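You operate a simulated robot arm through the tools that you are given. There is no shell and no other tool.

You run a simulated robot arm. Do the job below in one go: nothing can be reset, and whatever is moved stays where it is left.

## Task
Dry the yellow basket to 0 g on the second nozzle.
Fine: orange button, then teal; hands off it while the yellow lamp is lit; basket back on its ring. Set down upright: what you pick out.

The check looks at the end state, three seconds after you hand in, the way a careful person would. Anything else that was tipped, shoved, dropped, spilled or broken makes it a failure.

## Robot
A 7-joint arm with a fingered hand, fixed in place. Base frame: the origin is at the foot of the arm, x ahead of it, y to its left, z up. Lengths are in m, angles in degrees, forces in N, time in s.
Its first joint turns from -166.0 to 166.0 degrees. Payload 4 kg.
The TCP is the grasp point between the finger pads, 0.03 m short of the fingertips. In the tool frame z runs along the fingers and y along their closing line. Largest opening 0.104 m; the body of the gripper starts 0.035 m behind the TCP. The gripper is a hand of 4 fingers: y runs from the thumb to the fingers, the wrist lies at [-0.015, -0.113, -0.19] in the tool frame, and closing takes about 1.5 s.
Orientation is that of the tool frame in the base frame, as a unit quaternion [w, x, y, z]. With the fingers straight down and the wrist toward the robot, the tool's x, y and z point along [0, 1, 0], [1, 0, 0] and [0, 0, -1] of the base frame.

## Interface
- The arm moves only by the tool drive_tool. Its argument "moves" is a list of rows, each an object (a shift or turn left out is 0, a gripper value left out holds the last) with "dp": the shift along the base's x, y, z in units of 40 mm (1.0 is 40 mm), a list of three; "turn": the turn, a rotation vector about the base's x, y, z in units of 6 degrees (1.0 is 6 degrees), a list of three. In form: [{"dp": [x, y, z], "turn": [wx, wy, wz]}, ...]. A call has 1 to 20 rows; each row shifts and turns the commanded pose from where the row before left it. "fingers" is the finger opening in m, from 0 to 0.104, set as the call begins (left out, the last holds). A call with a number of a shift or a turn outside -1 to 1 is refused whole. A row lasts 0.2 s, in which the tool goes at most 0.05 m and 8.6 degrees; a call with a longer step from one row to the next is refused whole, and so is a gripper value outside its range. Where a pose cannot be reached the arm comes as near as it can. A force on the tool above 40 N (or 10 N above the force at the start of the call, whichever is more), or a blocked arm, ends the call early, and 0.2 s more pass. Each finger travels about 0.153 m/s and halts on what it meets, pressing with about 32 N; the grip force reading is that of the motor and also rises with nothing between the fingers. The clock runs only during rows and for 0.2 s after the last one: add rows that do not move to give the fingers time. It gives the time, the measured TCP pose, the force on the tool (base axes), the opening and the grip force at its end, in the units of the frame above (readings bear some noise), with the torque about the TCP (base axes, N m) and any sound that the robot's microphone picked up.
- Cameras (640 x 400 px; columns grow to the right, rows downward): "scene" is fixed at [0.4125, 0.497, 1.436]; the picture's right is [-0.95, -0.31, 0.00], its down [-0.15, 0.45, -0.88] and it looks along [0.27, -0.84, -0.48] (base axes); focal length 374 px, centre (320, 200). "wrist" rides on the gripper at [0.061, -0.092, -0.13] in the tool frame; the picture's right is [-0.81, 0.28, -0.52], its down [-0.53, -0.71, 0.46] and it looks along [-0.24, 0.64, 0.72] (tool axes); focal length 275 px, centre (320, 200). There is no depth. A picture from a camera that has moved, and an enlarged one, comes with that camera's place and axes in the base frame and with its lens. The place of the scene camera against the robot may be out by one fixed shift of up to 0.025 m in any direction.
- camera(camera): a new picture of that camera. It takes no simulated time.
- curl_fingers(index, middle, ring, thumb_bend, thumb_turn): sets how far each is bent, from 0 (flat) to 1 (curled in); at 0.3 the hand is open as for a grip, at 0.7 the pads meet at the TCP. One left out holds its place. A second passes; each finger stops where it meets its share of the squeeze, and holds until it gets a number again. A gripper value or a shape takes the hand back. It gives what a move gives, with no picture; readings hold the bend of each and the force on the fingers (four entries, about 0 where the hand has none), thumb and palm. thumb_turn goes from beside the hand (0) to across from the fingers (1), as for a grip.
- hand_shape(shape): the hand has 4 fingers and takes this shape, open, in about a second: jaw (thumb against the fingers, like two jaws); tri (thumb and two fingers); tip (a fingertip pinch); poke (one finger out to press); point (the index stretched); flat (the hand flat); cup (the hand cupped); fist (a fist). The gripper value then closes the fingers along that shape, each until it touches; the sizes above hold for jaw. It gives what a move gives, with no picture.
- inspect(camera, box): a new picture of the part [left, top, right, bottom] of that camera's present view, enlarged. It takes no simulated time.
- close_job(): hands the job in; it is judged then, once.

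Places have to be worked out from the pictures, the camera data and where the tool is seen. Open the gripper and draw the arm clear of the work before you hand the job in, unless the task says otherwise.

The tools are called after "Call:" by a JSON object that holds its "method" and its "body". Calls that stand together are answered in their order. drive_tool: Moves the arm, as the interface text tells. Its arguments: {"type":"object","properties":{"moves":{"type":"array"},"fingers":{"type":"number"}},"required":["moves"]} The other tools are called the same way: hand_shape (shape) gives the hand a shape; curl_fingers (index, middle, ring, thumb_bend, thumb_turn) moves the fingers one by one; camera (camera) takes a picture; inspect (camera, box) takes an enlarged picture of a part of a camera's view; close_job () hands the job in.

At the start:

```text
time_s: 0.0
tool_pos: [0.4257, -0.4372, 1.2324]
tool_rot: [0.0, 0.707, 0.707, 0.0]
force: [0.6, 0.2, -0.1]
torque: [-0.01, 0.0, 0.03]
grip_width: 0.1037
grip_force: 0.0
shape: jaw
bend: [0.3, 0.3, 0.3, 0.3, 0.98]
finger forces: [0.0, 0.0, 0.1, 0.0, 0.0, 0.0]
```

scene: 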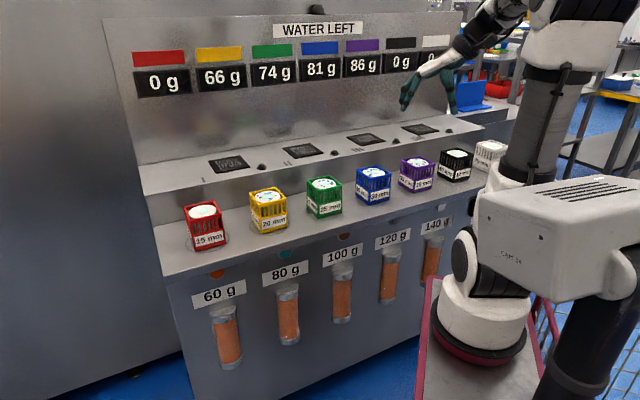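
wrist: 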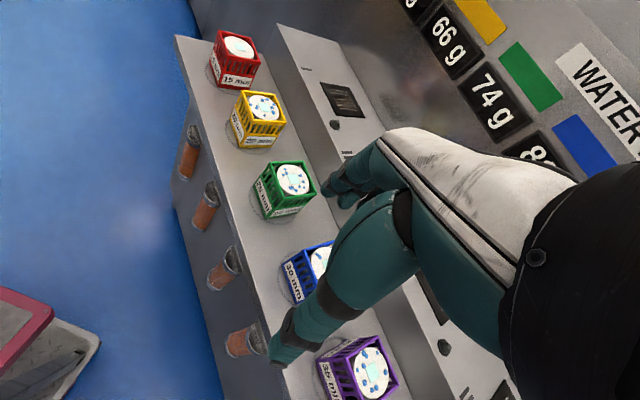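

I start by looking closely at the bench, the nozzles, the buttons and the lamps.

Call:
{"method": "inspect", "body": {"camera": "scene", "box": [100, 10, 300, 135]}}

Call:
{"method": "inspect", "body": {"camera": "scene", "box": [150, 130, 350, 255]}}

Call:
{"method": "inspect", "body": {"camera": "scene", "box": [320, 100, 520, 225]}}

Call:
{"method": "inspect", "body": {"camera": "scene", "box": [170, 250, 370, 375]}}

Call:
{"method": "inspect", "body": {"camera": "scene", "box": [300, 200, 500, 325]}}

Call:
{"method": "inspect", "body": {"camera": "scene", "box": [260, 0, 460, 125]}}

Call:
{"method": "inspect", "body": {"camera": "wrist", "box": [170, 0, 410, 150]}}

Call:
{"method": "inspect", "body": {"camera": "wrist", "box": [160, 100, 400, 250]}}

```text
3.20 times, centred on (200, 72) of scene
camera zoom: at [0.4125, 0.497, 1.436], right [-0.95, -0.31, 0.0], down [-0.15, 0.45, -0.88], along [0.27, -0.84, -0.48], focal length 1198 px, centre (704, 608)
```

zoom: 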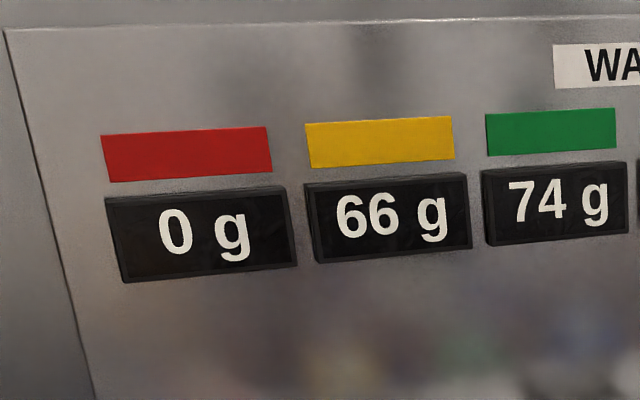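

```text
3.20 times, centred on (250, 192) of scene
camera zoom: at [0.4125, 0.497, 1.436], right [-0.95, -0.31, 0.0], down [-0.15, 0.45, -0.88], along [0.27, -0.84, -0.48], focal length 1198 px, centre (544, 224)
```

zoom: 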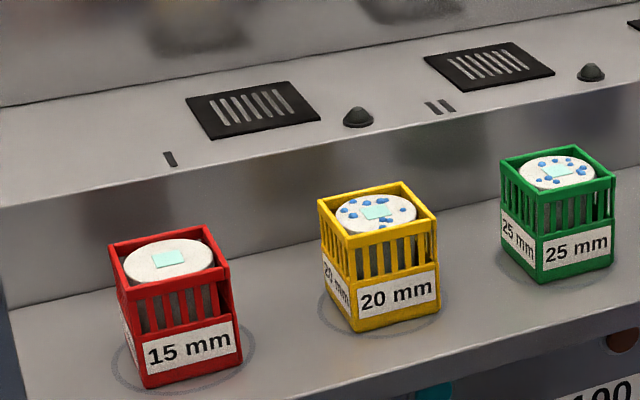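

```text
3.20 times, centred on (420, 162) of scene
camera zoom: at [0.4125, 0.497, 1.436], right [-0.95, -0.31, 0.0], down [-0.15, 0.45, -0.88], along [0.27, -0.84, -0.48], focal length 1198 px, centre (0, 320)
```

zoom: 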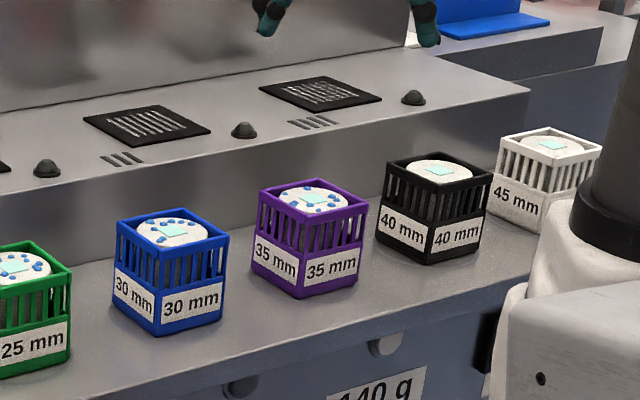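

```text
3.20 times, centred on (270, 312) of scene
camera zoom: at [0.4125, 0.497, 1.436], right [-0.95, -0.31, 0.0], down [-0.15, 0.45, -0.88], along [0.27, -0.84, -0.48], focal length 1198 px, centre (480, -160)
```

zoom: 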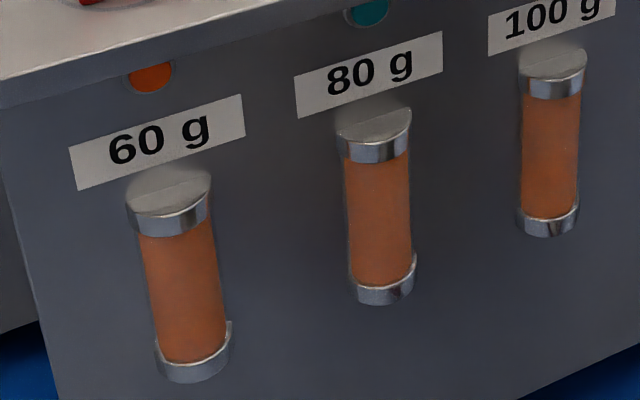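

```text
3.20 times, centred on (400, 262) of scene
camera zoom: at [0.4125, 0.497, 1.436], right [-0.95, -0.31, 0.0], down [-0.15, 0.45, -0.88], along [0.27, -0.84, -0.48], focal length 1198 px, centre (64, 0)
```

zoom: 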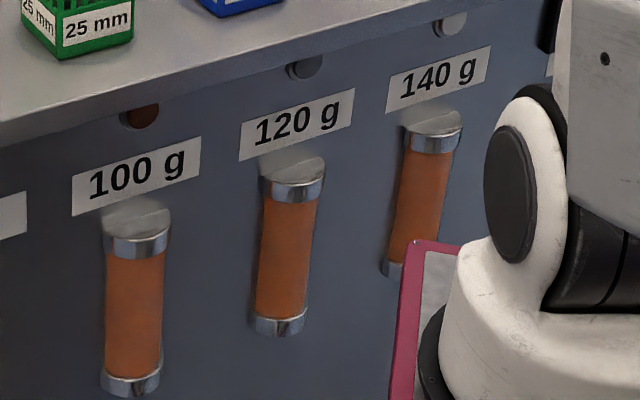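

```text
3.20 times, centred on (360, 62) of scene
camera zoom: at [0.4125, 0.497, 1.436], right [-0.95, -0.31, 0.0], down [-0.15, 0.45, -0.88], along [0.27, -0.84, -0.48], focal length 1198 px, centre (192, 640)
```

zoom: 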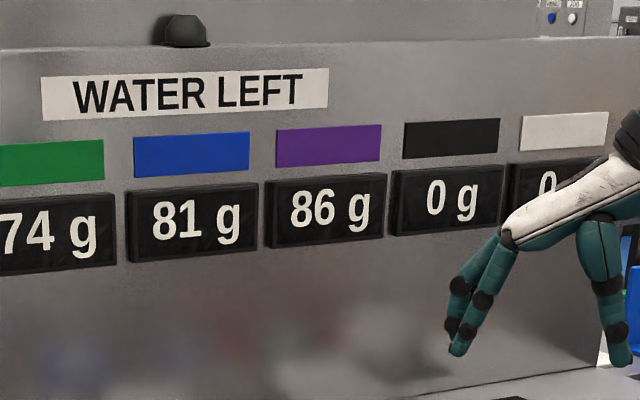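

```text
2.67 times, centred on (290, 75) of wrist
camera zoom: at [0.3351, -0.3769, 1.3626], right [0.28, -0.81, 0.52], down [-0.71, -0.53, -0.46], along [0.64, -0.24, -0.72], focal length 734 px, centre (400, 533)
```

zoom: 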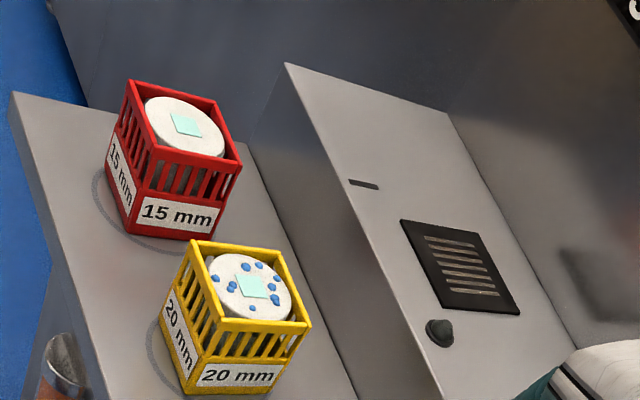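

```text
2.67 times, centred on (280, 175) of wrist
camera zoom: at [0.3351, -0.3769, 1.3626], right [0.28, -0.81, 0.52], down [-0.71, -0.53, -0.46], along [0.64, -0.24, -0.72], focal length 734 px, centre (427, 267)
```

zoom: 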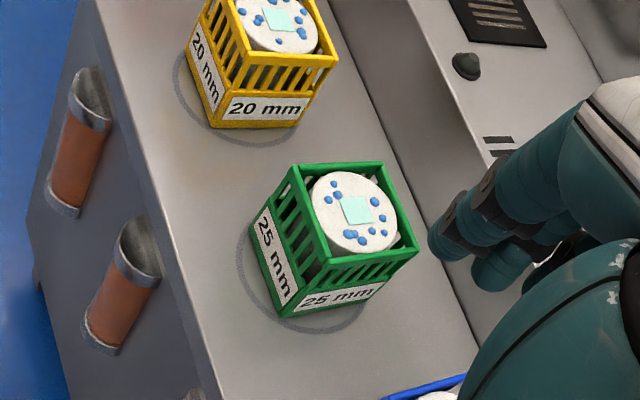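

The baskets stand about 0.8 m from the base on a counter that runs at 45°. The nozzles (grilles I to IIII) are on a ledge behind them, and the buttons and tubes are on the front panel. I'll draw back and turn the hand toward the machine, so the wrist camera sees the front panel.

Call:
{"method": "drive_tool", "body": {"moves": [{"dp": [-0.7, 0.75, 0], "turn": [0, 0, -1]}, {"dp": [-0.7, 0.75, 0], "turn": [0, 0, -1]}, {"dp": [-0.7, 0.75, 0], "turn": [0, 0, -1]}, {"dp": [-0.7, 0.75, 0], "turn": [0, 0, -1]}, {"dp": [-0.7, 0.75, 0], "turn": [0, 0, 0]}]}}

Call:
{"method": "camera", "body": {"camera": "wrist"}}

Call:
{"method": "camera", "body": {"camera": "scene"}}

```text
time_s: 1.2
tool_pos: [0.2851, -0.2859, 1.231]
tool_rot: [0.001, 0.839, 0.544, 0.0]
force: [0.4, -0.5, 0.2]
torque: [0.0, 0.01, -0.01]
grip_width: 0.1037
grip_force: 0.0
shape: jaw
bend: [0.3, 0.3, 0.3, 0.3, 0.98]
finger forces: [0.0, 0.0, 0.0, 0.0, 0.1, 0.1]
```

```text
taken
camera wrist: at [0.2271, -0.1949, 1.3616], right [-0.08, -0.85, 0.52], down [-0.87, -0.2, -0.46], along [0.49, -0.48, -0.72], focal length 275 px, centre (320, 200)
```

wrist: 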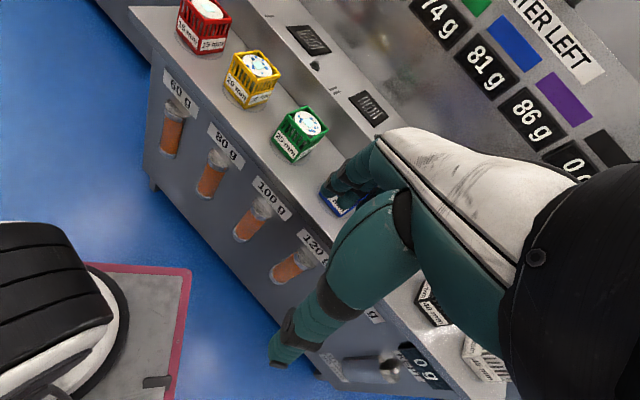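

```text
taken
```

scene: 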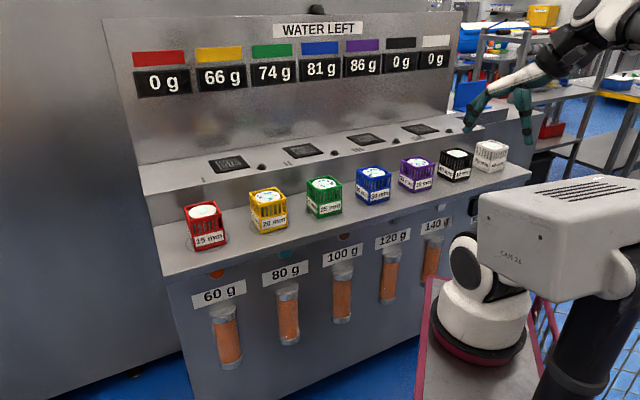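

More detail shows on the right end of the front panel. I'll enlarge those parts.

Call:
{"method": "inspect", "body": {"camera": "wrist", "box": [140, 50, 340, 175]}}

Call:
{"method": "inspect", "body": {"camera": "wrist", "box": [200, 160, 400, 285]}}

Call:
{"method": "inspect", "body": {"camera": "wrist", "box": [320, 275, 520, 400]}}

Call:
{"method": "inspect", "body": {"camera": "wrist", "box": [240, 0, 440, 125]}}

Call:
{"method": "inspect", "body": {"camera": "scene", "box": [380, 120, 540, 220]}}

```text
3.20 times, centred on (240, 112) of wrist
camera zoom: at [0.2271, -0.1949, 1.3616], right [-0.08, -0.85, 0.52], down [-0.87, -0.2, -0.46], along [0.49, -0.48, -0.72], focal length 881 px, centre (576, 480)
```

zoom: 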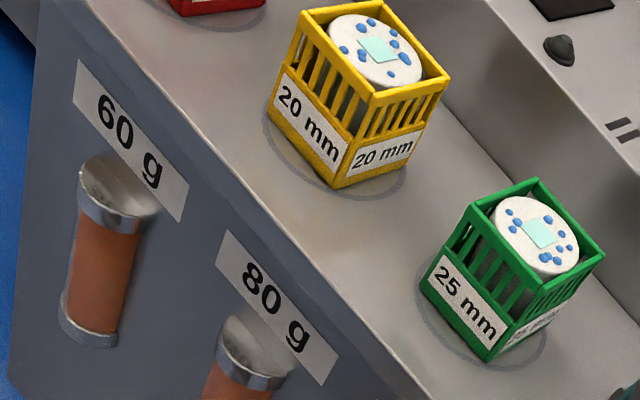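

```text
3.20 times, centred on (300, 222) of wrist
camera zoom: at [0.2271, -0.1949, 1.3616], right [-0.08, -0.85, 0.52], down [-0.87, -0.2, -0.46], along [0.49, -0.48, -0.72], focal length 881 px, centre (384, 128)
```

zoom: 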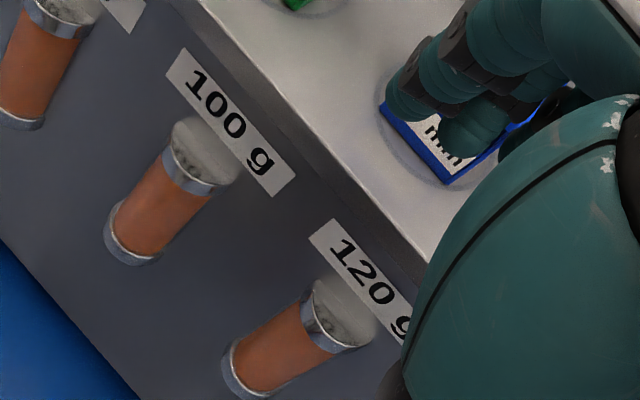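

```text
3.20 times, centred on (420, 338) of wrist
camera zoom: at [0.2271, -0.1949, 1.3616], right [-0.08, -0.85, 0.52], down [-0.87, -0.2, -0.46], along [0.49, -0.48, -0.72], focal length 881 px, centre (0, -240)
```

zoom: 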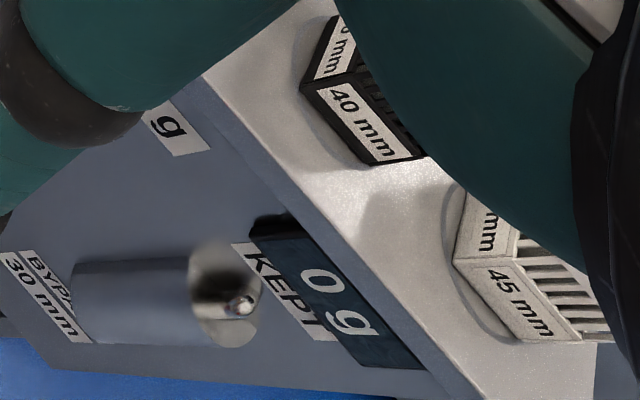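

```text
3.20 times, centred on (340, 62) of wrist
camera zoom: at [0.2271, -0.1949, 1.3616], right [-0.08, -0.85, 0.52], down [-0.87, -0.2, -0.46], along [0.49, -0.48, -0.72], focal length 881 px, centre (256, 640)
```

zoom: 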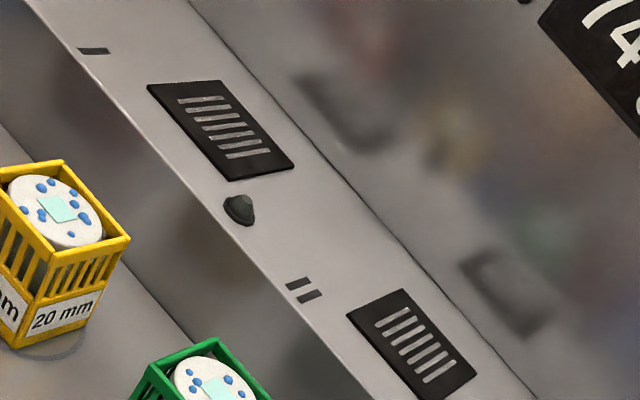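

```text
4.00 times, centred on (460, 170) of scene
camera zoom: at [0.4125, 0.497, 1.436], right [-0.95, -0.31, 0.0], down [-0.15, 0.45, -0.88], along [0.27, -0.84, -0.48], focal length 1497 px, centre (-240, 320)
```

zoom: 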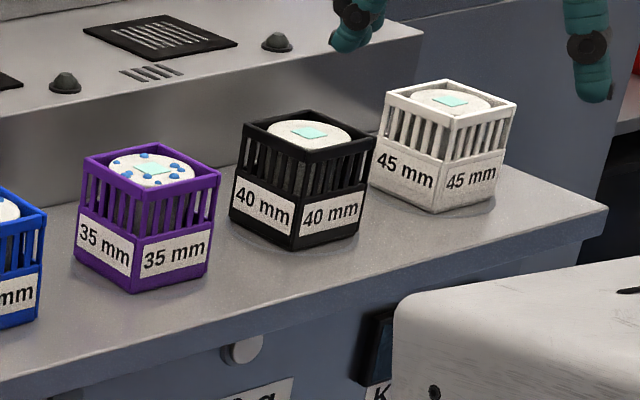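

At the right end of the front panel there is a "BYPASS 30 mm" fitting and a "KEPT 0 g" display, so I need a better look before touching anything. I'll turn the hand further right while staying high.

Call:
{"method": "drive_tool", "body": {"moves": [{"turn": [0, 0, -1]}, {"turn": [0, 0, -1]}, {"turn": [0, 0, -1]}, {"turn": [0, 0, -1]}, {"turn": [0, 0, -1]}, {"turn": [0, 0, -1]}, {"turn": [0, 0, -1]}, {"turn": [0, 0, -1]}]}}

Call:
{"method": "camera", "body": {"camera": "wrist"}}

```text
time_s: 3.0
tool_pos: [0.3084, -0.2876, 1.2283]
tool_rot: [-0.009, 0.977, 0.214, 0.0]
force: [-0.3, 0.0, -1.0]
torque: [0.02, 0.0, 0.01]
grip_width: 0.1035
grip_force: 0.1
shape: jaw
bend: [0.3, 0.3, 0.3, 0.3, 0.98]
finger forces: [0.1, 0.0, 0.1, 0.0, 0.0, 0.0]
```

```text
taken
camera wrist: at [0.3274, -0.1823, 1.3612], right [-0.62, -0.6, 0.51], down [-0.78, 0.43, -0.44], along [0.05, -0.67, -0.74], focal length 275 px, centre (320, 200)
```

wrist: 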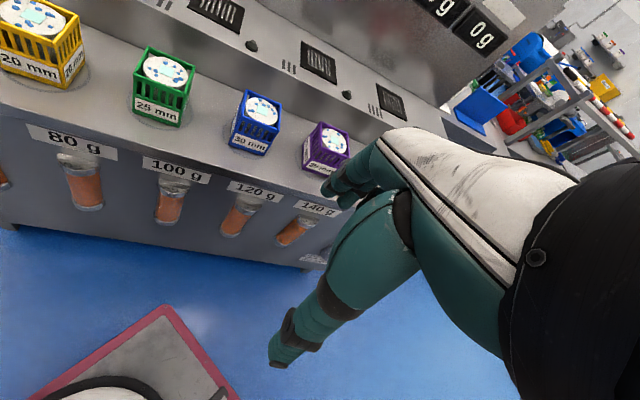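

The hand hides the right end. I'll slide the tool toward −x so that the bypass area comes into the free part of the picture.

Call:
{"method": "drive_tool", "body": {"moves": [{"dp": [-1, 0.0, 0]}, {"dp": [-1, 0, 0]}, {"dp": [-1, 0, 0]}, {"dp": [-1, 0, 0]}, {"dp": [0, 0, 0]}]}}

Call:
{"method": "camera", "body": {"camera": "wrist"}}

Call:
{"method": "camera", "body": {"camera": "scene"}}

```text
time_s: 4.2
tool_pos: [0.1251, -0.2875, 1.2319]
tool_rot: [-0.001, 0.988, 0.157, 0.0]
force: [-0.2, -0.5, 0.6]
torque: [0.05, 0.03, 0.03]
grip_width: 0.1038
grip_force: 0.0
shape: jaw
bend: [0.3, 0.3, 0.3, 0.3, 0.98]
finger forces: [0.0, 0.0, 0.0, 0.1, 0.0, 0.1]
```

```text
taken
camera wrist: at [0.1557, -0.182, 1.3624], right [-0.69, -0.51, 0.52], down [-0.73, 0.51, -0.46], along [-0.03, -0.69, -0.72], focal length 275 px, centre (320, 200)
```

wrist: 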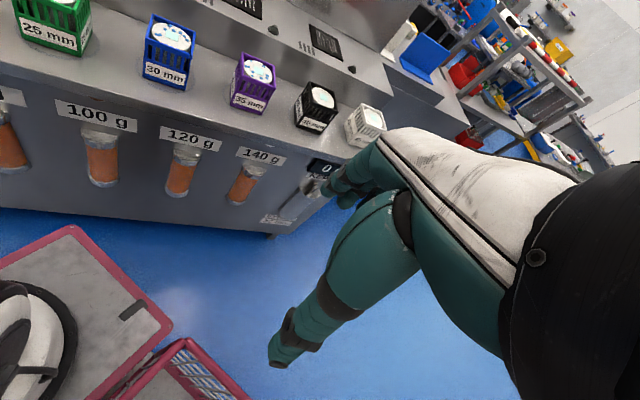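

```text
taken
```

scene: 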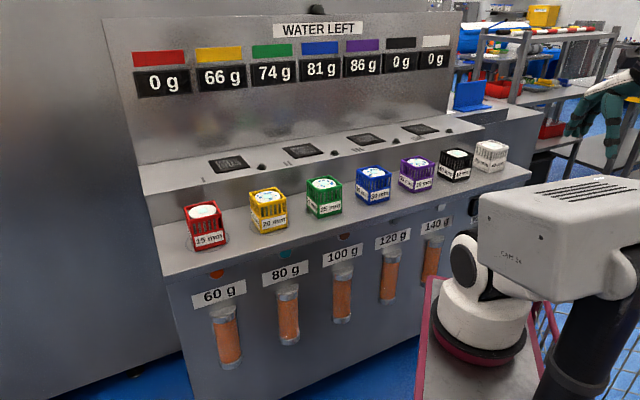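

The bypass fitting is just hidden behind the fingers. I'll slide a little further.

Call:
{"method": "drive_tool", "body": {"moves": [{"dp": [-1, -0.3, -0.5]}, {"dp": [-1, -0.3, -0.5]}, {"dp": [-1, -0.3, -0.5]}, {"dp": [0, 0, 0]}]}}

Call:
{"method": "inspect", "body": {"camera": "wrist", "box": [180, 40, 440, 210]}}

Call:
{"method": "camera", "body": {"camera": "wrist"}}

```text
time_s: 5.2
tool_pos: [0.0062, -0.3228, 1.1721]
tool_rot: [0.001, 0.988, 0.156, 0.0]
force: [-0.9, 0.3, -0.3]
torque: [0.03, -0.01, 0.01]
grip_width: 0.1037
grip_force: 0.0
shape: jaw
bend: [0.3, 0.3, 0.3, 0.3, 0.98]
finger forces: [0.0, 0.1, 0.1, 0.0, 0.1, 0.0]
```

```text
2.35 times, centred on (310, 125) of wrist
camera zoom: at [0.0366, -0.218, 1.3024], right [-0.68, -0.51, 0.52], down [-0.73, 0.51, -0.46], along [-0.03, -0.69, -0.72], focal length 648 px, centre (344, 376)
```

zoom: 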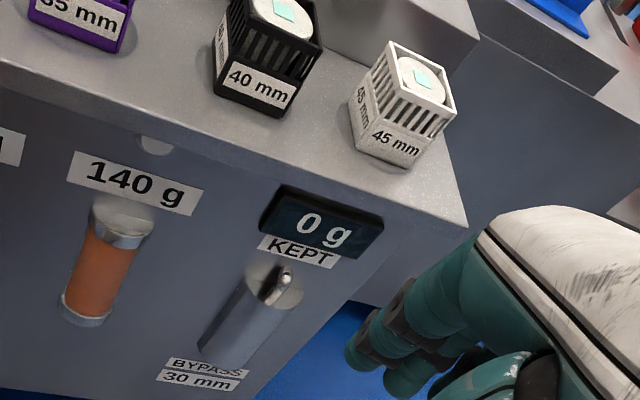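

```text
taken
camera wrist: at [0.0366, -0.218, 1.3024], right [-0.68, -0.51, 0.52], down [-0.73, 0.51, -0.46], along [-0.03, -0.69, -0.72], focal length 275 px, centre (320, 200)
```

wrist: 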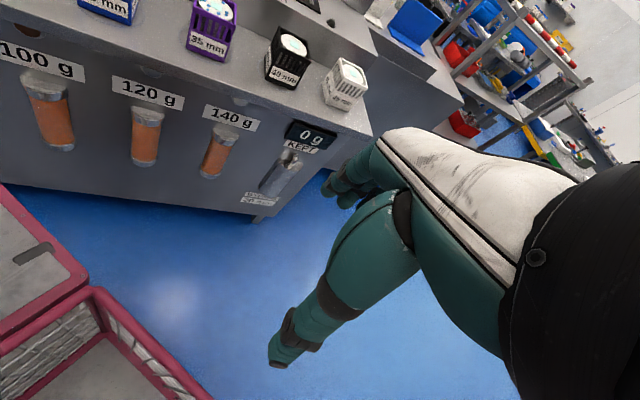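

Now the whole right end is visible; I'll zoom in on it.

Call:
{"method": "inspect", "body": {"camera": "wrist", "box": [230, 110, 342, 220]}}

Call:
{"method": "inspect", "body": {"camera": "wrist", "box": [0, 20, 150, 170]}}

Call:
{"method": "inspect", "body": {"camera": "wrist", "box": [110, 60, 260, 190]}}

Call:
{"method": "inspect", "body": {"camera": "scene", "box": [180, 250, 320, 338]}}

Call:
{"method": "inspect", "body": {"camera": "scene", "box": [420, 180, 520, 280]}}

```text
3.64 times, centred on (286, 165) of wrist
camera zoom: at [0.0366, -0.218, 1.3024], right [-0.68, -0.51, 0.52], down [-0.73, 0.51, -0.46], along [-0.03, -0.69, -0.72], focal length 1001 px, centre (444, 327)
```

zoom: 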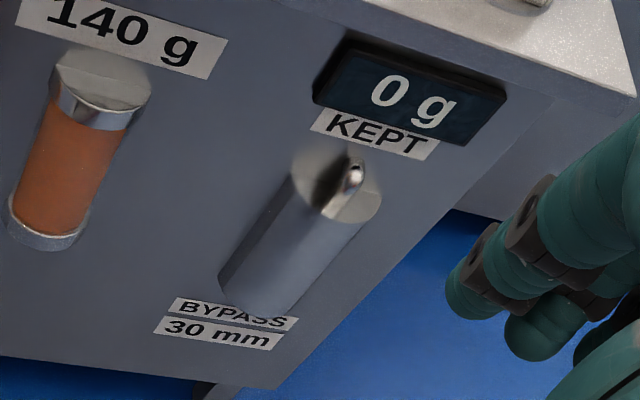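

```text
2.67 times, centred on (75, 95) of wrist
camera zoom: at [0.0366, -0.218, 1.3024], right [-0.68, -0.51, 0.52], down [-0.73, 0.51, -0.46], along [-0.03, -0.69, -0.72], focal length 734 px, centre (973, 480)
```

zoom: 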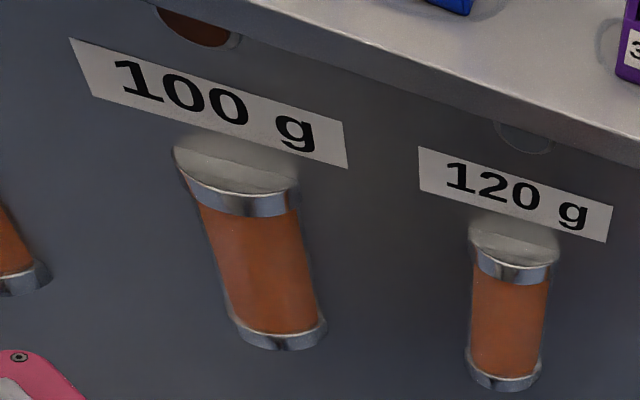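

```text
3.08 times, centred on (185, 125) of wrist
camera zoom: at [0.0366, -0.218, 1.3024], right [-0.68, -0.51, 0.52], down [-0.73, 0.51, -0.46], along [-0.03, -0.69, -0.72], focal length 847 px, centre (735, 431)
```

zoom: 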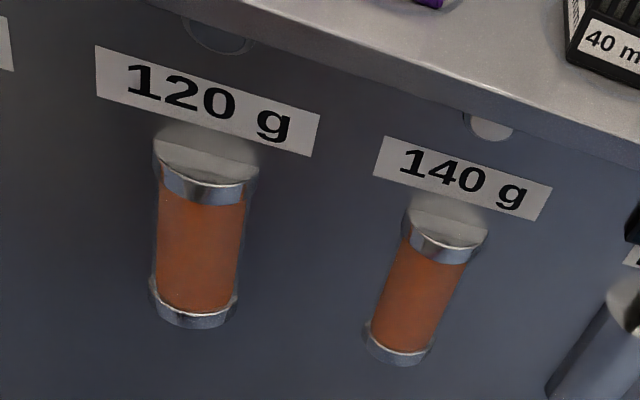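

```text
4.55 times, centred on (250, 294) of scene
camera zoom: at [0.4125, 0.497, 1.436], right [-0.95, -0.31, 0.0], down [-0.15, 0.45, -0.88], along [0.27, -0.84, -0.48], focal length 1702 px, centre (638, -227)
```

zoom: 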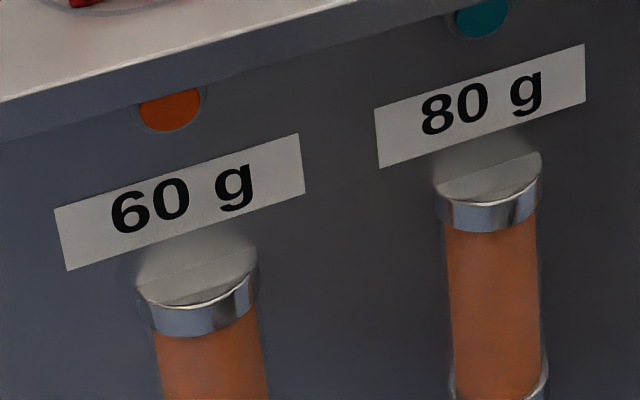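

```text
4.00 times, centred on (470, 230) of scene
camera zoom: at [0.4125, 0.497, 1.436], right [-0.95, -0.31, 0.0], down [-0.15, 0.45, -0.88], along [0.27, -0.84, -0.48], focal length 1497 px, centre (-280, 80)
```

zoom: 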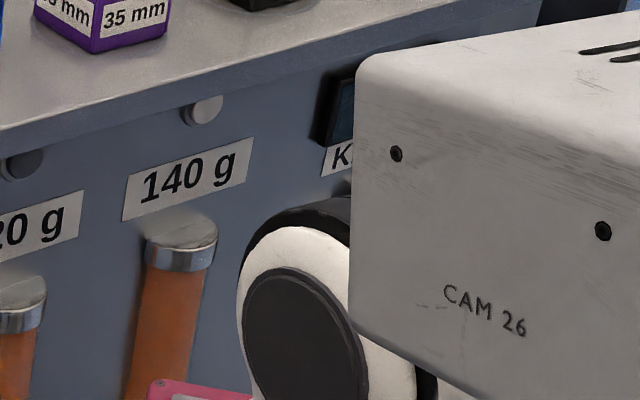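

The front panel holds buttons recessed under the lip, 60–140 g tubes, and a bypass handle that I don't need. Before planning motions I must locate the white "CAM 26" stand near the arm, so I'll raise the hand well up and look at it.

Call:
{"method": "drive_tool", "body": {"moves": [{"dp": [0, 0, 1]}, {"dp": [0, 0, 1]}, {"dp": [0, 0, 1]}, {"dp": [0, 0, 1]}, {"dp": [0, 0, 1]}, {"dp": [0, 0, 1]}, {"dp": [0.9, 0.6, 0], "turn": [0, 0, 1]}, {"dp": [0.9, 0.6, 0], "turn": [0, 0, 1]}, {"dp": [0.9, 0.6, 0], "turn": [0, 0, 1]}, {"dp": [0.9, 0.6, 0], "turn": [0, 0, 1]}, {"dp": [0.9, 0.6, 0], "turn": [0, 0, 1]}, {"dp": [0.9, 0.6, 0], "turn": [0, 0, 1]}, {"dp": [0, 0, 0], "turn": [0, 0, 1]}, {"dp": [0, 0, 0], "turn": [0, 0, 1]}, {"dp": [0, 0, 0]}]}}

Call:
{"method": "camera", "body": {"camera": "wrist"}}

Call:
{"method": "camera", "body": {"camera": "scene"}}

```text
time_s: 8.4
tool_pos: [0.221, -0.1798, 1.4112]
tool_rot: [0.0, 0.839, 0.544, 0.0]
force: [0.8, 0.0, 0.0]
torque: [-0.02, 0.03, 0.0]
grip_width: 0.1037
grip_force: 0.0
shape: jaw
bend: [0.3, 0.3, 0.3, 0.3, 0.98]
finger forces: [0.0, 0.0, 0.0, 0.1, 0.0, 0.0]
```

```text
taken
camera wrist: at [0.1641, -0.0865, 1.5426], right [-0.08, -0.85, 0.52], down [-0.87, -0.2, -0.46], along [0.49, -0.48, -0.72], focal length 275 px, centre (320, 200)
```

wrist: 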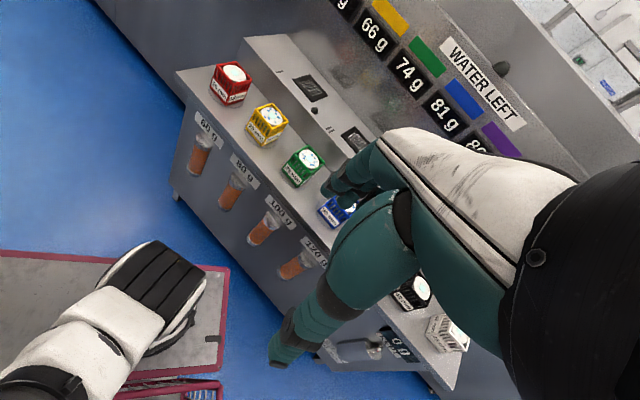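

```text
taken
```

scene: 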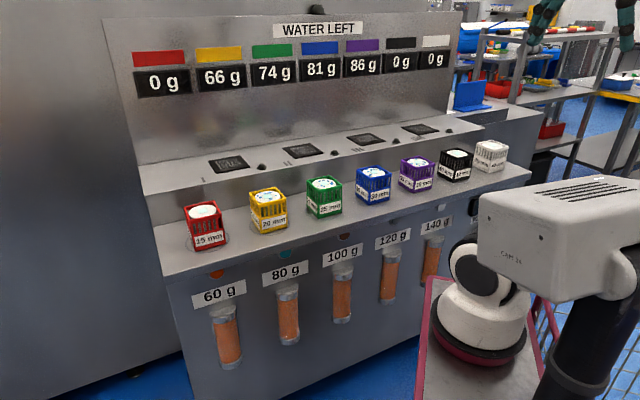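

The white and black object at lower left is my own arm's shoulder, and the tray is its stand. I'll turn the hand so that its closing line runs along the counter (tool y to the left) and move toward the yellow basket, staying high.

Call:
{"method": "drive_tool", "body": {"moves": [{"dp": [0.9, 0, -0.3], "turn": [0, 0, 0.96]}, {"dp": [0.9, 0, -0.3], "turn": [0, 0, 0.96]}, {"dp": [0.9, 0, -0.3], "turn": [0, 0, 0.96]}, {"dp": [0.9, 0, -0.3], "turn": [0, 0, 0.96]}, {"dp": [0.9, 0, -0.3], "turn": [0, 0, 0.96]}, {"dp": [0.9, 0, -0.3], "turn": [0, 0, 0.96]}, {"dp": [0.9, 0, -0.3], "turn": [0, 0, 0.96]}, {"dp": [0.9, 0, -0.3], "turn": [0, 0, 0.96]}, {"dp": [0.9, 0, -0.3], "turn": [0, 0, 0.96]}, {"dp": [0.9, 0, -0.3], "turn": [0, 0, 0.96]}, {"dp": [0, 0, 0], "turn": [0, 0, 0.96]}, {"dp": [0, 0, 0], "turn": [0, 0, 0.96]}, {"dp": [0, 0, 0]}]}}

Call:
{"method": "camera", "body": {"camera": "wrist"}}

Call:
{"method": "camera", "body": {"camera": "scene"}}

```text
time_s: 11.2
tool_pos: [0.5824, -0.1789, 1.2918]
tool_rot: [0.0, 0.381, 0.925, 0.0]
force: [0.0, -0.3, 0.3]
torque: [0.0, 0.02, 0.01]
grip_width: 0.1039
grip_force: 0.1
shape: jaw
bend: [0.3, 0.3, 0.3, 0.3, 0.98]
finger forces: [0.0, 0.1, 0.0, 0.0, 0.1, 0.0]
```

```text
taken
camera wrist: at [0.4751, -0.2017, 1.4227], right [0.77, -0.38, 0.52], down [-0.12, -0.88, -0.46], along [0.63, 0.29, -0.72], focal length 275 px, centre (320, 200)
```

wrist: 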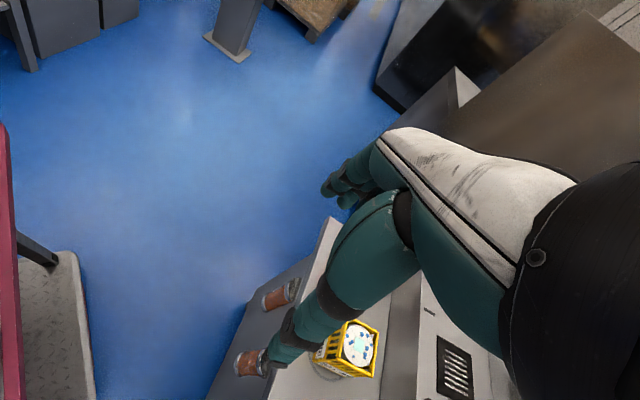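

```text
taken
```

scene: 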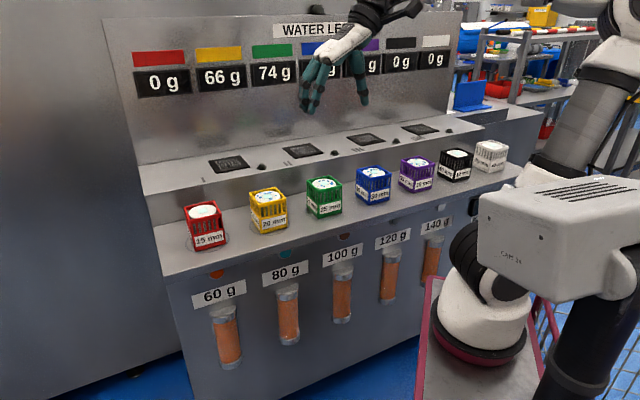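

The closing line now runs along the counter. Nozzle II lies about 1.03 m out, so I'll test reach with the hand tilted 60° outward, high above everything.

Call:
{"method": "drive_tool", "body": {"moves": [{"dp": [0.47, -0.98, -0.1], "turn": [-0.707, -0.707, 0]}, {"dp": [0.47, -0.98, -0.1], "turn": [-0.707, -0.707, 0]}, {"dp": [0.47, -0.98, -0.1], "turn": [-0.707, -0.707, 0]}, {"dp": [0.47, -0.98, -0.1], "turn": [-0.707, -0.707, 0]}, {"dp": [0.47, -0.98, -0.1], "turn": [-0.707, -0.707, 0]}, {"dp": [0.47, -0.98, -0.1], "turn": [-0.707, -0.707, 0]}, {"dp": [0.47, -0.98, -0.1], "turn": [-0.707, -0.707, 0]}, {"dp": [0.47, -0.98, -0.1], "turn": [-0.707, -0.707, 0]}, {"dp": [0.47, -0.98, -0.1], "turn": [-0.707, -0.707, 0]}, {"dp": [0.47, -0.98, -0.1], "turn": [-0.707, -0.707, 0]}, {"dp": [0, 0, 0]}, {"dp": [0, 0, 0]}]}}

Call:
{"method": "camera", "body": {"camera": "wrist"}}

Call:
{"method": "camera", "body": {"camera": "scene"}}

```text
time_s: 13.8
tool_pos: [0.7694, -0.5693, 1.2517]
tool_rot: [0.462, 0.331, 0.8, -0.192]
force: [0.5, -0.4, 1.2]
torque: [0.0, -0.02, 0.01]
grip_width: 0.1039
grip_force: 0.1
shape: jaw
bend: [0.3, 0.3, 0.3, 0.3, 0.98]
finger forces: [0.0, 0.0, 0.1, 0.0, 0.1, 0.0]
```

```text
taken
camera wrist: at [0.6041, -0.5347, 1.2644], right [0.17, 0.23, 0.96], down [-0.04, -0.97, 0.24], along [0.99, -0.07, -0.15], focal length 275 px, centre (320, 200)
```

wrist: 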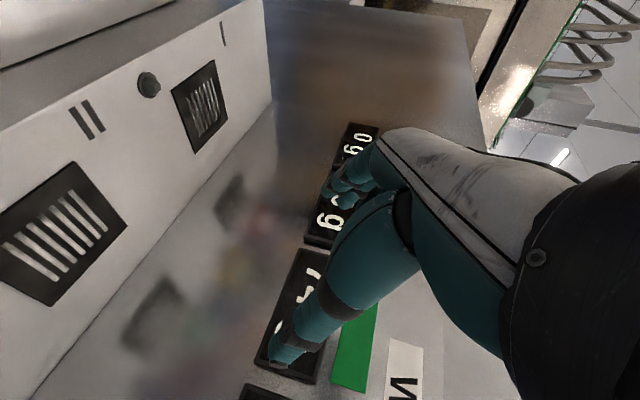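

```text
taken
```

scene: 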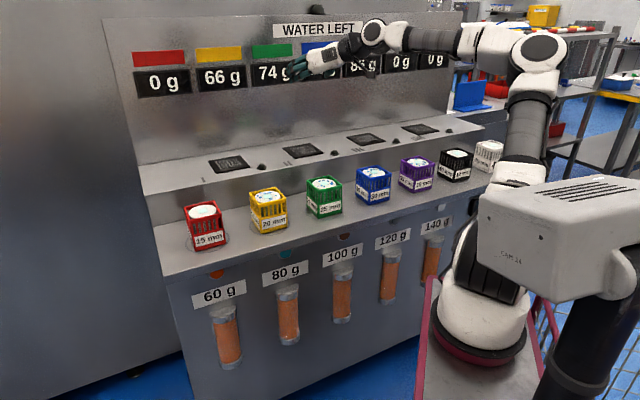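

The pose is reached exactly, and this view shows nozzle II close by. I'll zoom in to measure the grille and the ledge.

Call:
{"method": "inspect", "body": {"camera": "wrist", "box": [0, 140, 160, 320]}}

Call:
{"method": "inspect", "body": {"camera": "wrist", "box": [50, 10, 290, 160]}}

```text
2.22 times, centred on (80, 230) of wrist
camera zoom: at [0.6041, -0.5347, 1.2644], right [0.17, 0.23, 0.96], down [-0.04, -0.97, 0.24], along [0.99, -0.07, -0.15], focal length 612 px, centre (853, 133)
```

zoom: 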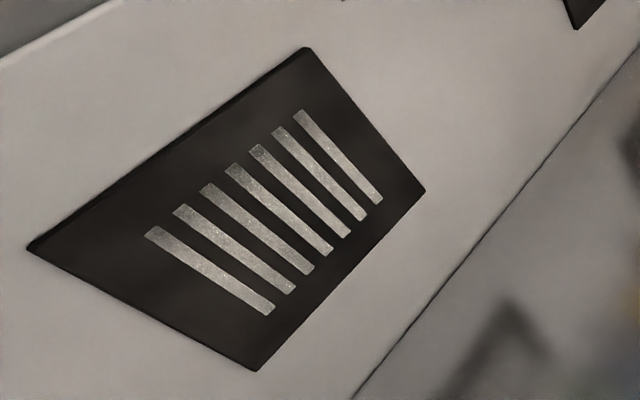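

```text
2.67 times, centred on (170, 85) of wrist
camera zoom: at [0.6041, -0.5347, 1.2644], right [0.17, 0.23, 0.96], down [-0.04, -0.97, 0.24], along [0.99, -0.07, -0.15], focal length 734 px, centre (720, 507)
```

zoom: 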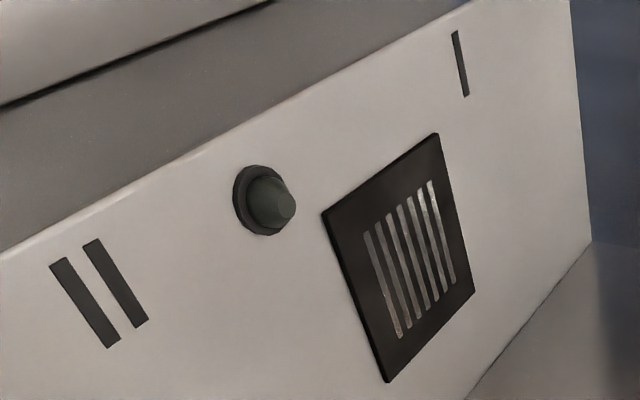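

Nozzle II's plate is about 0.109 m square, centred near (0.835, -0.649) with its top at z≈0.98; the back wall is about 0.12 m behind it. I'll test reach right above it, still at a safe height.

Call:
{"method": "drive_tool", "body": {"moves": [{"dp": [0.545, -0.668, -0.4]}, {"dp": [0.545, -0.668, -0.4]}, {"dp": [0.545, -0.668, -0.4]}, {"dp": [0, 0, 0]}, {"dp": [0, 0, 0]}]}}

Call:
{"method": "camera", "body": {"camera": "wrist"}}

Call:
{"method": "camera", "body": {"camera": "scene"}}

```text
time_s: 15.0
tool_pos: [0.8346, -0.65, 1.203]
tool_rot: [0.462, 0.33, 0.8, -0.192]
force: [0.1, 0.1, -0.3]
torque: [0.01, 0.03, 0.02]
grip_width: 0.1037
grip_force: 0.0
shape: jaw
bend: [0.3, 0.3, 0.3, 0.3, 0.98]
finger forces: [0.0, 0.1, 0.0, 0.1, 0.0, 0.0]
```

```text
taken
camera wrist: at [0.6698, -0.6151, 1.2159], right [0.17, 0.23, 0.96], down [-0.04, -0.97, 0.23], along [0.99, -0.07, -0.15], focal length 275 px, centre (320, 200)
```

wrist: 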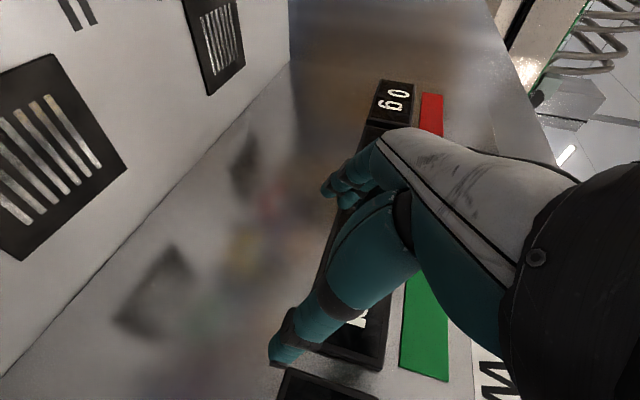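

```text
taken
```

scene: 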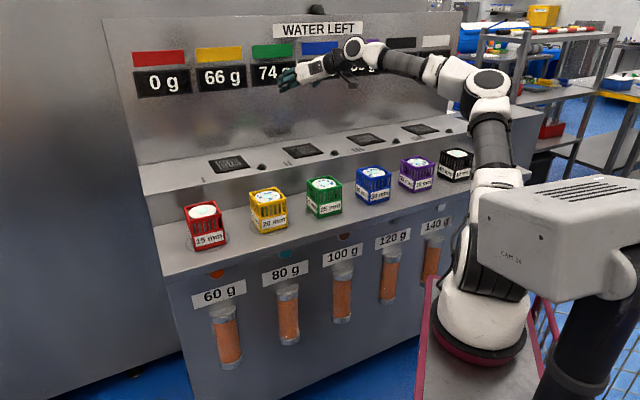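

The arm reaches above the nozzle without trouble. Next I'll test the actual release height (z≈1.07) and a smaller tilt of 48°, to see which orientation is usable at both places.

Call:
{"method": "drive_tool", "body": {"moves": [{"dp": [-0.09, 0.09, -0.83]}, {"dp": [-0.09, 0.09, -0.83]}, {"dp": [-0.09, 0.09, -0.83]}, {"dp": [-0.09, 0.09, -0.8]}, {"dp": [0, 0, 0]}, {"dp": [0, 0, 0]}]}}

Call:
{"method": "drive_tool", "body": {"moves": [{"turn": [0.707, 0.707, 0]}, {"turn": [0.707, 0.707, 0]}, {"dp": [0, 0, 0]}, {"dp": [0, 0, 0]}]}}

Call:
{"method": "camera", "body": {"camera": "scene"}}

Call:
{"method": "camera", "body": {"camera": "wrist"}}

```text
time_s: 16.4
tool_pos: [0.8206, -0.6363, 1.071]
tool_rot: [0.462, 0.331, 0.8, -0.192]
force: [0.5, 0.3, 0.6]
torque: [0.01, -0.01, -0.03]
grip_width: 0.1041
grip_force: 0.1
shape: jaw
bend: [0.3, 0.3, 0.3, 0.3, 0.98]
finger forces: [0.0, 0.0, 0.0, 0.0, 0.0, 0.1]
```

```text
time_s: 17.4
tool_pos: [0.8187, -0.6355, 1.071]
tool_rot: [0.375, 0.349, 0.844, -0.157]
force: [1.1, 0.4, -0.6]
torque: [0.02, -0.03, 0.02]
grip_width: 0.1037
grip_force: 0.1
shape: jaw
bend: [0.3, 0.3, 0.3, 0.3, 0.98]
finger forces: [0.1, 0.0, 0.0, 0.0, 0.1, 0.1]
```

```text
taken
```

scene: 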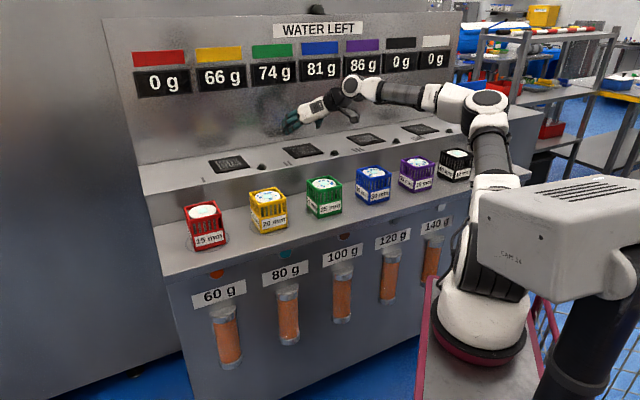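

```text
taken
camera wrist: at [0.6595, -0.6056, 1.1145], right [0.31, 0.08, 0.95], down [-0.01, -1.0, 0.09], along [0.95, -0.04, -0.31], focal length 275 px, centre (320, 200)
```

wrist: 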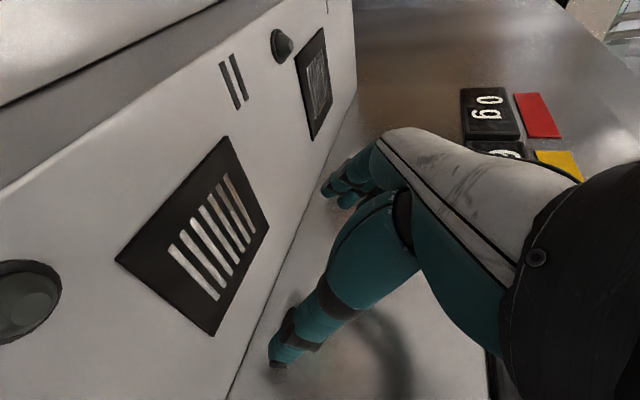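

48° is also reachable at the nozzle. A steeper hand would grip the basket deeper, so I'll check 36° here before choosing.

Call:
{"method": "drive_tool", "body": {"moves": [{"dp": [0.1, -0.1, 0.1], "turn": [0.707, 0.707, 0]}, {"dp": [0.1, -0.1, 0.1], "turn": [0.707, 0.707, 0]}, {"dp": [0, 0, 0]}, {"dp": [0, 0, 0]}]}}

```text
time_s: 18.4
tool_pos: [0.8292, -0.645, 1.0813]
tool_rot: [0.284, 0.364, 0.879, -0.119]
force: [0.2, -0.9, -0.2]
torque: [0.04, 0.03, -0.02]
grip_width: 0.1038
grip_force: 0.0
shape: jaw
bend: [0.3, 0.3, 0.3, 0.3, 0.98]
finger forces: [0.0, 0.0, 0.0, 0.0, 0.0, 0.0]
```

36° works as well. One more step to 30° at p≈1.047.

Call:
{"method": "drive_tool", "body": {"moves": [{"dp": [0.08, -0.08, 0], "turn": [0.707, 0.707, 0]}, {"dp": [0, 0, 0]}, {"dp": [0, 0, 0]}, {"dp": [0, 0, 0]}]}}

Call:
{"method": "camera", "body": {"camera": "wrist"}}

Call:
{"method": "inspect", "body": {"camera": "scene", "box": [220, 60, 420, 185]}}

```text
time_s: 19.4
tool_pos: [0.8328, -0.6484, 1.0803]
tool_rot: [0.239, 0.369, 0.893, -0.099]
force: [-0.3, -0.4, -0.2]
torque: [0.01, -0.01, -0.01]
grip_width: 0.1037
grip_force: 0.0
shape: jaw
bend: [0.3, 0.3, 0.3, 0.3, 0.98]
finger forces: [0.0, 0.1, 0.0, 0.1, 0.0, 0.1]
```

```text
taken
camera wrist: at [0.685, -0.6311, 1.163], right [0.51, -0.12, 0.85], down [-0.01, -0.99, -0.13], along [0.86, 0.05, -0.51], focal length 275 px, centre (320, 200)
```

wrist: 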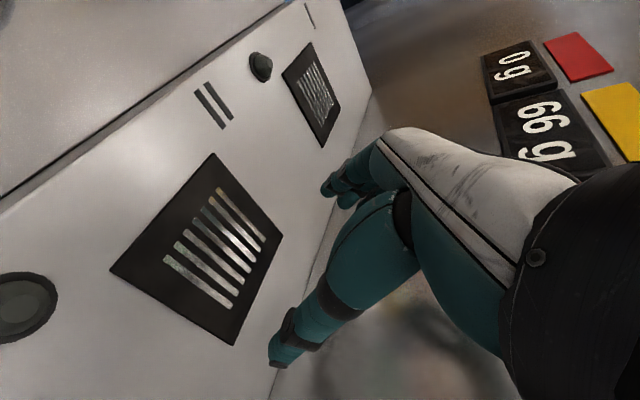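

```text
3.20 times, centred on (320, 122) of scene
camera zoom: at [0.4125, 0.497, 1.436], right [-0.95, -0.31, 0.0], down [-0.15, 0.45, -0.88], along [0.27, -0.84, -0.48], focal length 1198 px, centre (320, 448)
```

zoom: 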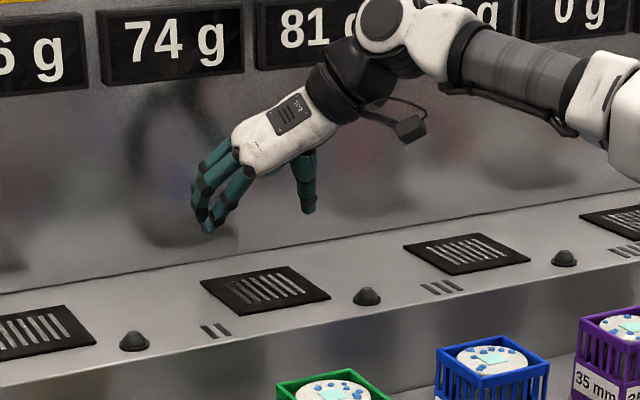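

30° tilt is reachable at the nozzle; its centre measures (0.834, -0.649). I'll lift and go above the yellow basket with this orientation and look down at it.

Call:
{"method": "drive_tool", "body": {"moves": [{"dp": [0, 0, 1]}, {"dp": [0, 0.2, 1]}, {"dp": [0, 1, 0.2]}, {"dp": [0, 1, 0]}, {"dp": [0, 1, 0]}, {"dp": [0, 1, 0]}, {"dp": [0, 1, 0]}, {"dp": [0, 1, 0]}, {"dp": [0, 1, 0]}, {"dp": [-0.1, 1, 0]}, {"dp": [0, 0, 0]}, {"dp": [0, 0, 0]}]}}

Call:
{"method": "camera", "body": {"camera": "wrist"}}

Call:
{"method": "inspect", "body": {"camera": "wrist", "box": [30, 130, 270, 380]}}

Call:
{"method": "camera", "body": {"camera": "scene"}}

```text
time_s: 22.0
tool_pos: [0.8278, -0.3209, 1.1683]
tool_rot: [0.239, 0.368, 0.893, -0.099]
force: [-0.1, -0.6, -0.6]
torque: [0.0, 0.0, 0.0]
grip_width: 0.1036
grip_force: 0.1
shape: jaw
bend: [0.3, 0.3, 0.3, 0.3, 0.98]
finger forces: [0.0, 0.1, 0.0, 0.0, 0.0, 0.1]
```

```text
taken
camera wrist: at [0.6804, -0.3031, 1.2514], right [0.51, -0.12, 0.85], down [-0.01, -0.99, -0.13], along [0.86, 0.05, -0.51], focal length 275 px, centre (320, 200)
```

wrist: 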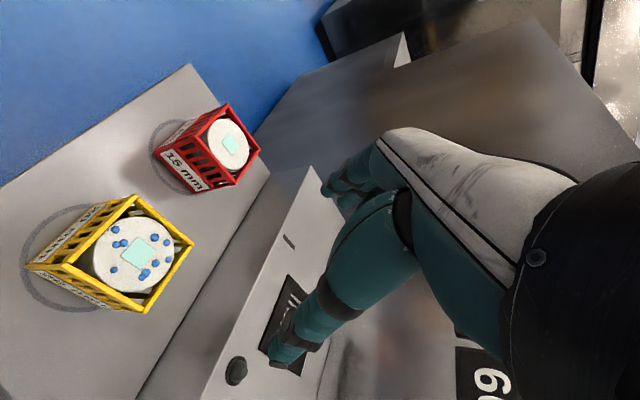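

```text
1.60 times, centred on (150, 255) of wrist
camera zoom: at [0.6804, -0.3031, 1.2514], right [0.51, -0.12, 0.85], down [-0.01, -0.99, -0.13], along [0.86, 0.05, -0.51], focal length 440 px, centre (592, 112)
```

zoom: 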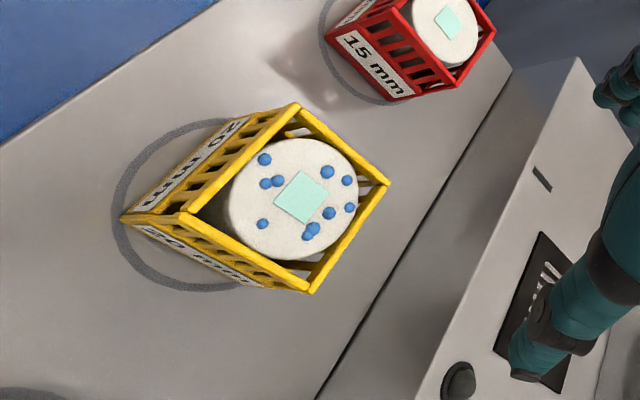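

```text
taken
```

scene: 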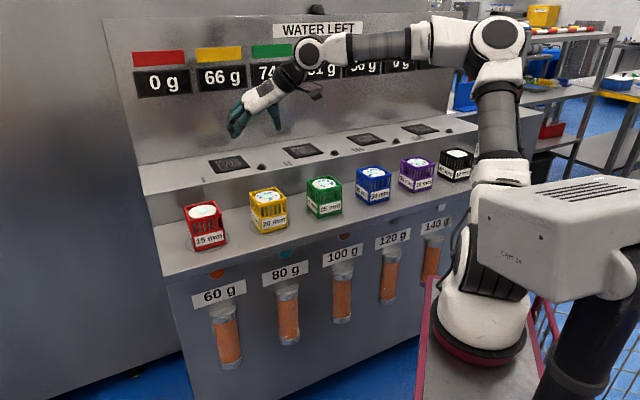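

The rim corners in this close view give a basket centre near (0.818, -0.319) and a width of about 0.077 m, square to the counter. I'll come down partway and measure again.

Call:
{"method": "drive_tool", "body": {"moves": [{"dp": [-0.12, 0.047, -0.9]}, {"dp": [-0.12, 0.047, -0.9]}, {"dp": [-0.12, 0.047, -0.9]}, {"dp": [0, 0, 0]}, {"dp": [0, 0, 0]}]}}

Call:
{"method": "camera", "body": {"camera": "wrist"}}

Call:
{"method": "inspect", "body": {"camera": "wrist", "box": [0, 140, 320, 340]}}

Call:
{"method": "inspect", "body": {"camera": "scene", "box": [180, 80, 380, 250]}}

```text
time_s: 23.2
tool_pos: [0.8134, -0.3131, 1.0613]
tool_rot: [0.238, 0.369, 0.893, -0.099]
force: [0.1, 0.5, 0.2]
torque: [0.01, 0.01, 0.01]
grip_width: 0.104
grip_force: 0.1
shape: jaw
bend: [0.3, 0.3, 0.3, 0.3, 0.98]
finger forces: [0.0, 0.0, 0.0, 0.0, 0.0, 0.1]
```

```text
taken
camera wrist: at [0.6667, -0.2964, 1.1439], right [0.51, -0.12, 0.85], down [-0.01, -0.99, -0.13], along [0.86, 0.05, -0.51], focal length 275 px, centre (320, 200)
```

wrist: 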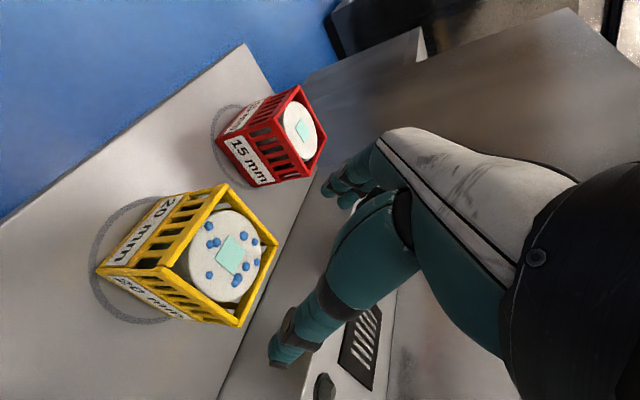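

```text
2.00 times, centred on (160, 240) of wrist
camera zoom: at [0.6667, -0.2964, 1.1439], right [0.51, -0.12, 0.85], down [-0.01, -0.99, -0.13], along [0.86, 0.05, -0.51], focal length 551 px, centre (640, 120)
```

zoom: 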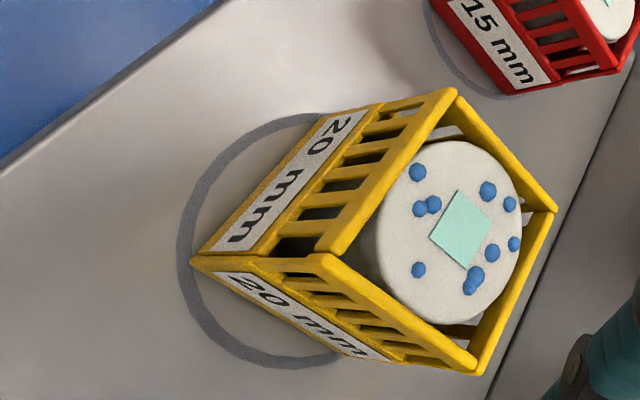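

```text
2.35 times, centred on (280, 165) of scene
camera zoom: at [0.4125, 0.497, 1.436], right [-0.95, -0.31, 0.0], down [-0.15, 0.45, -0.88], along [0.27, -0.84, -0.48], focal length 881 px, centre (414, 282)
```

zoom: 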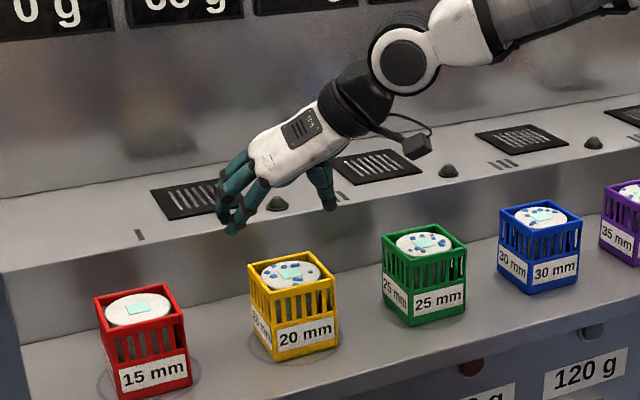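

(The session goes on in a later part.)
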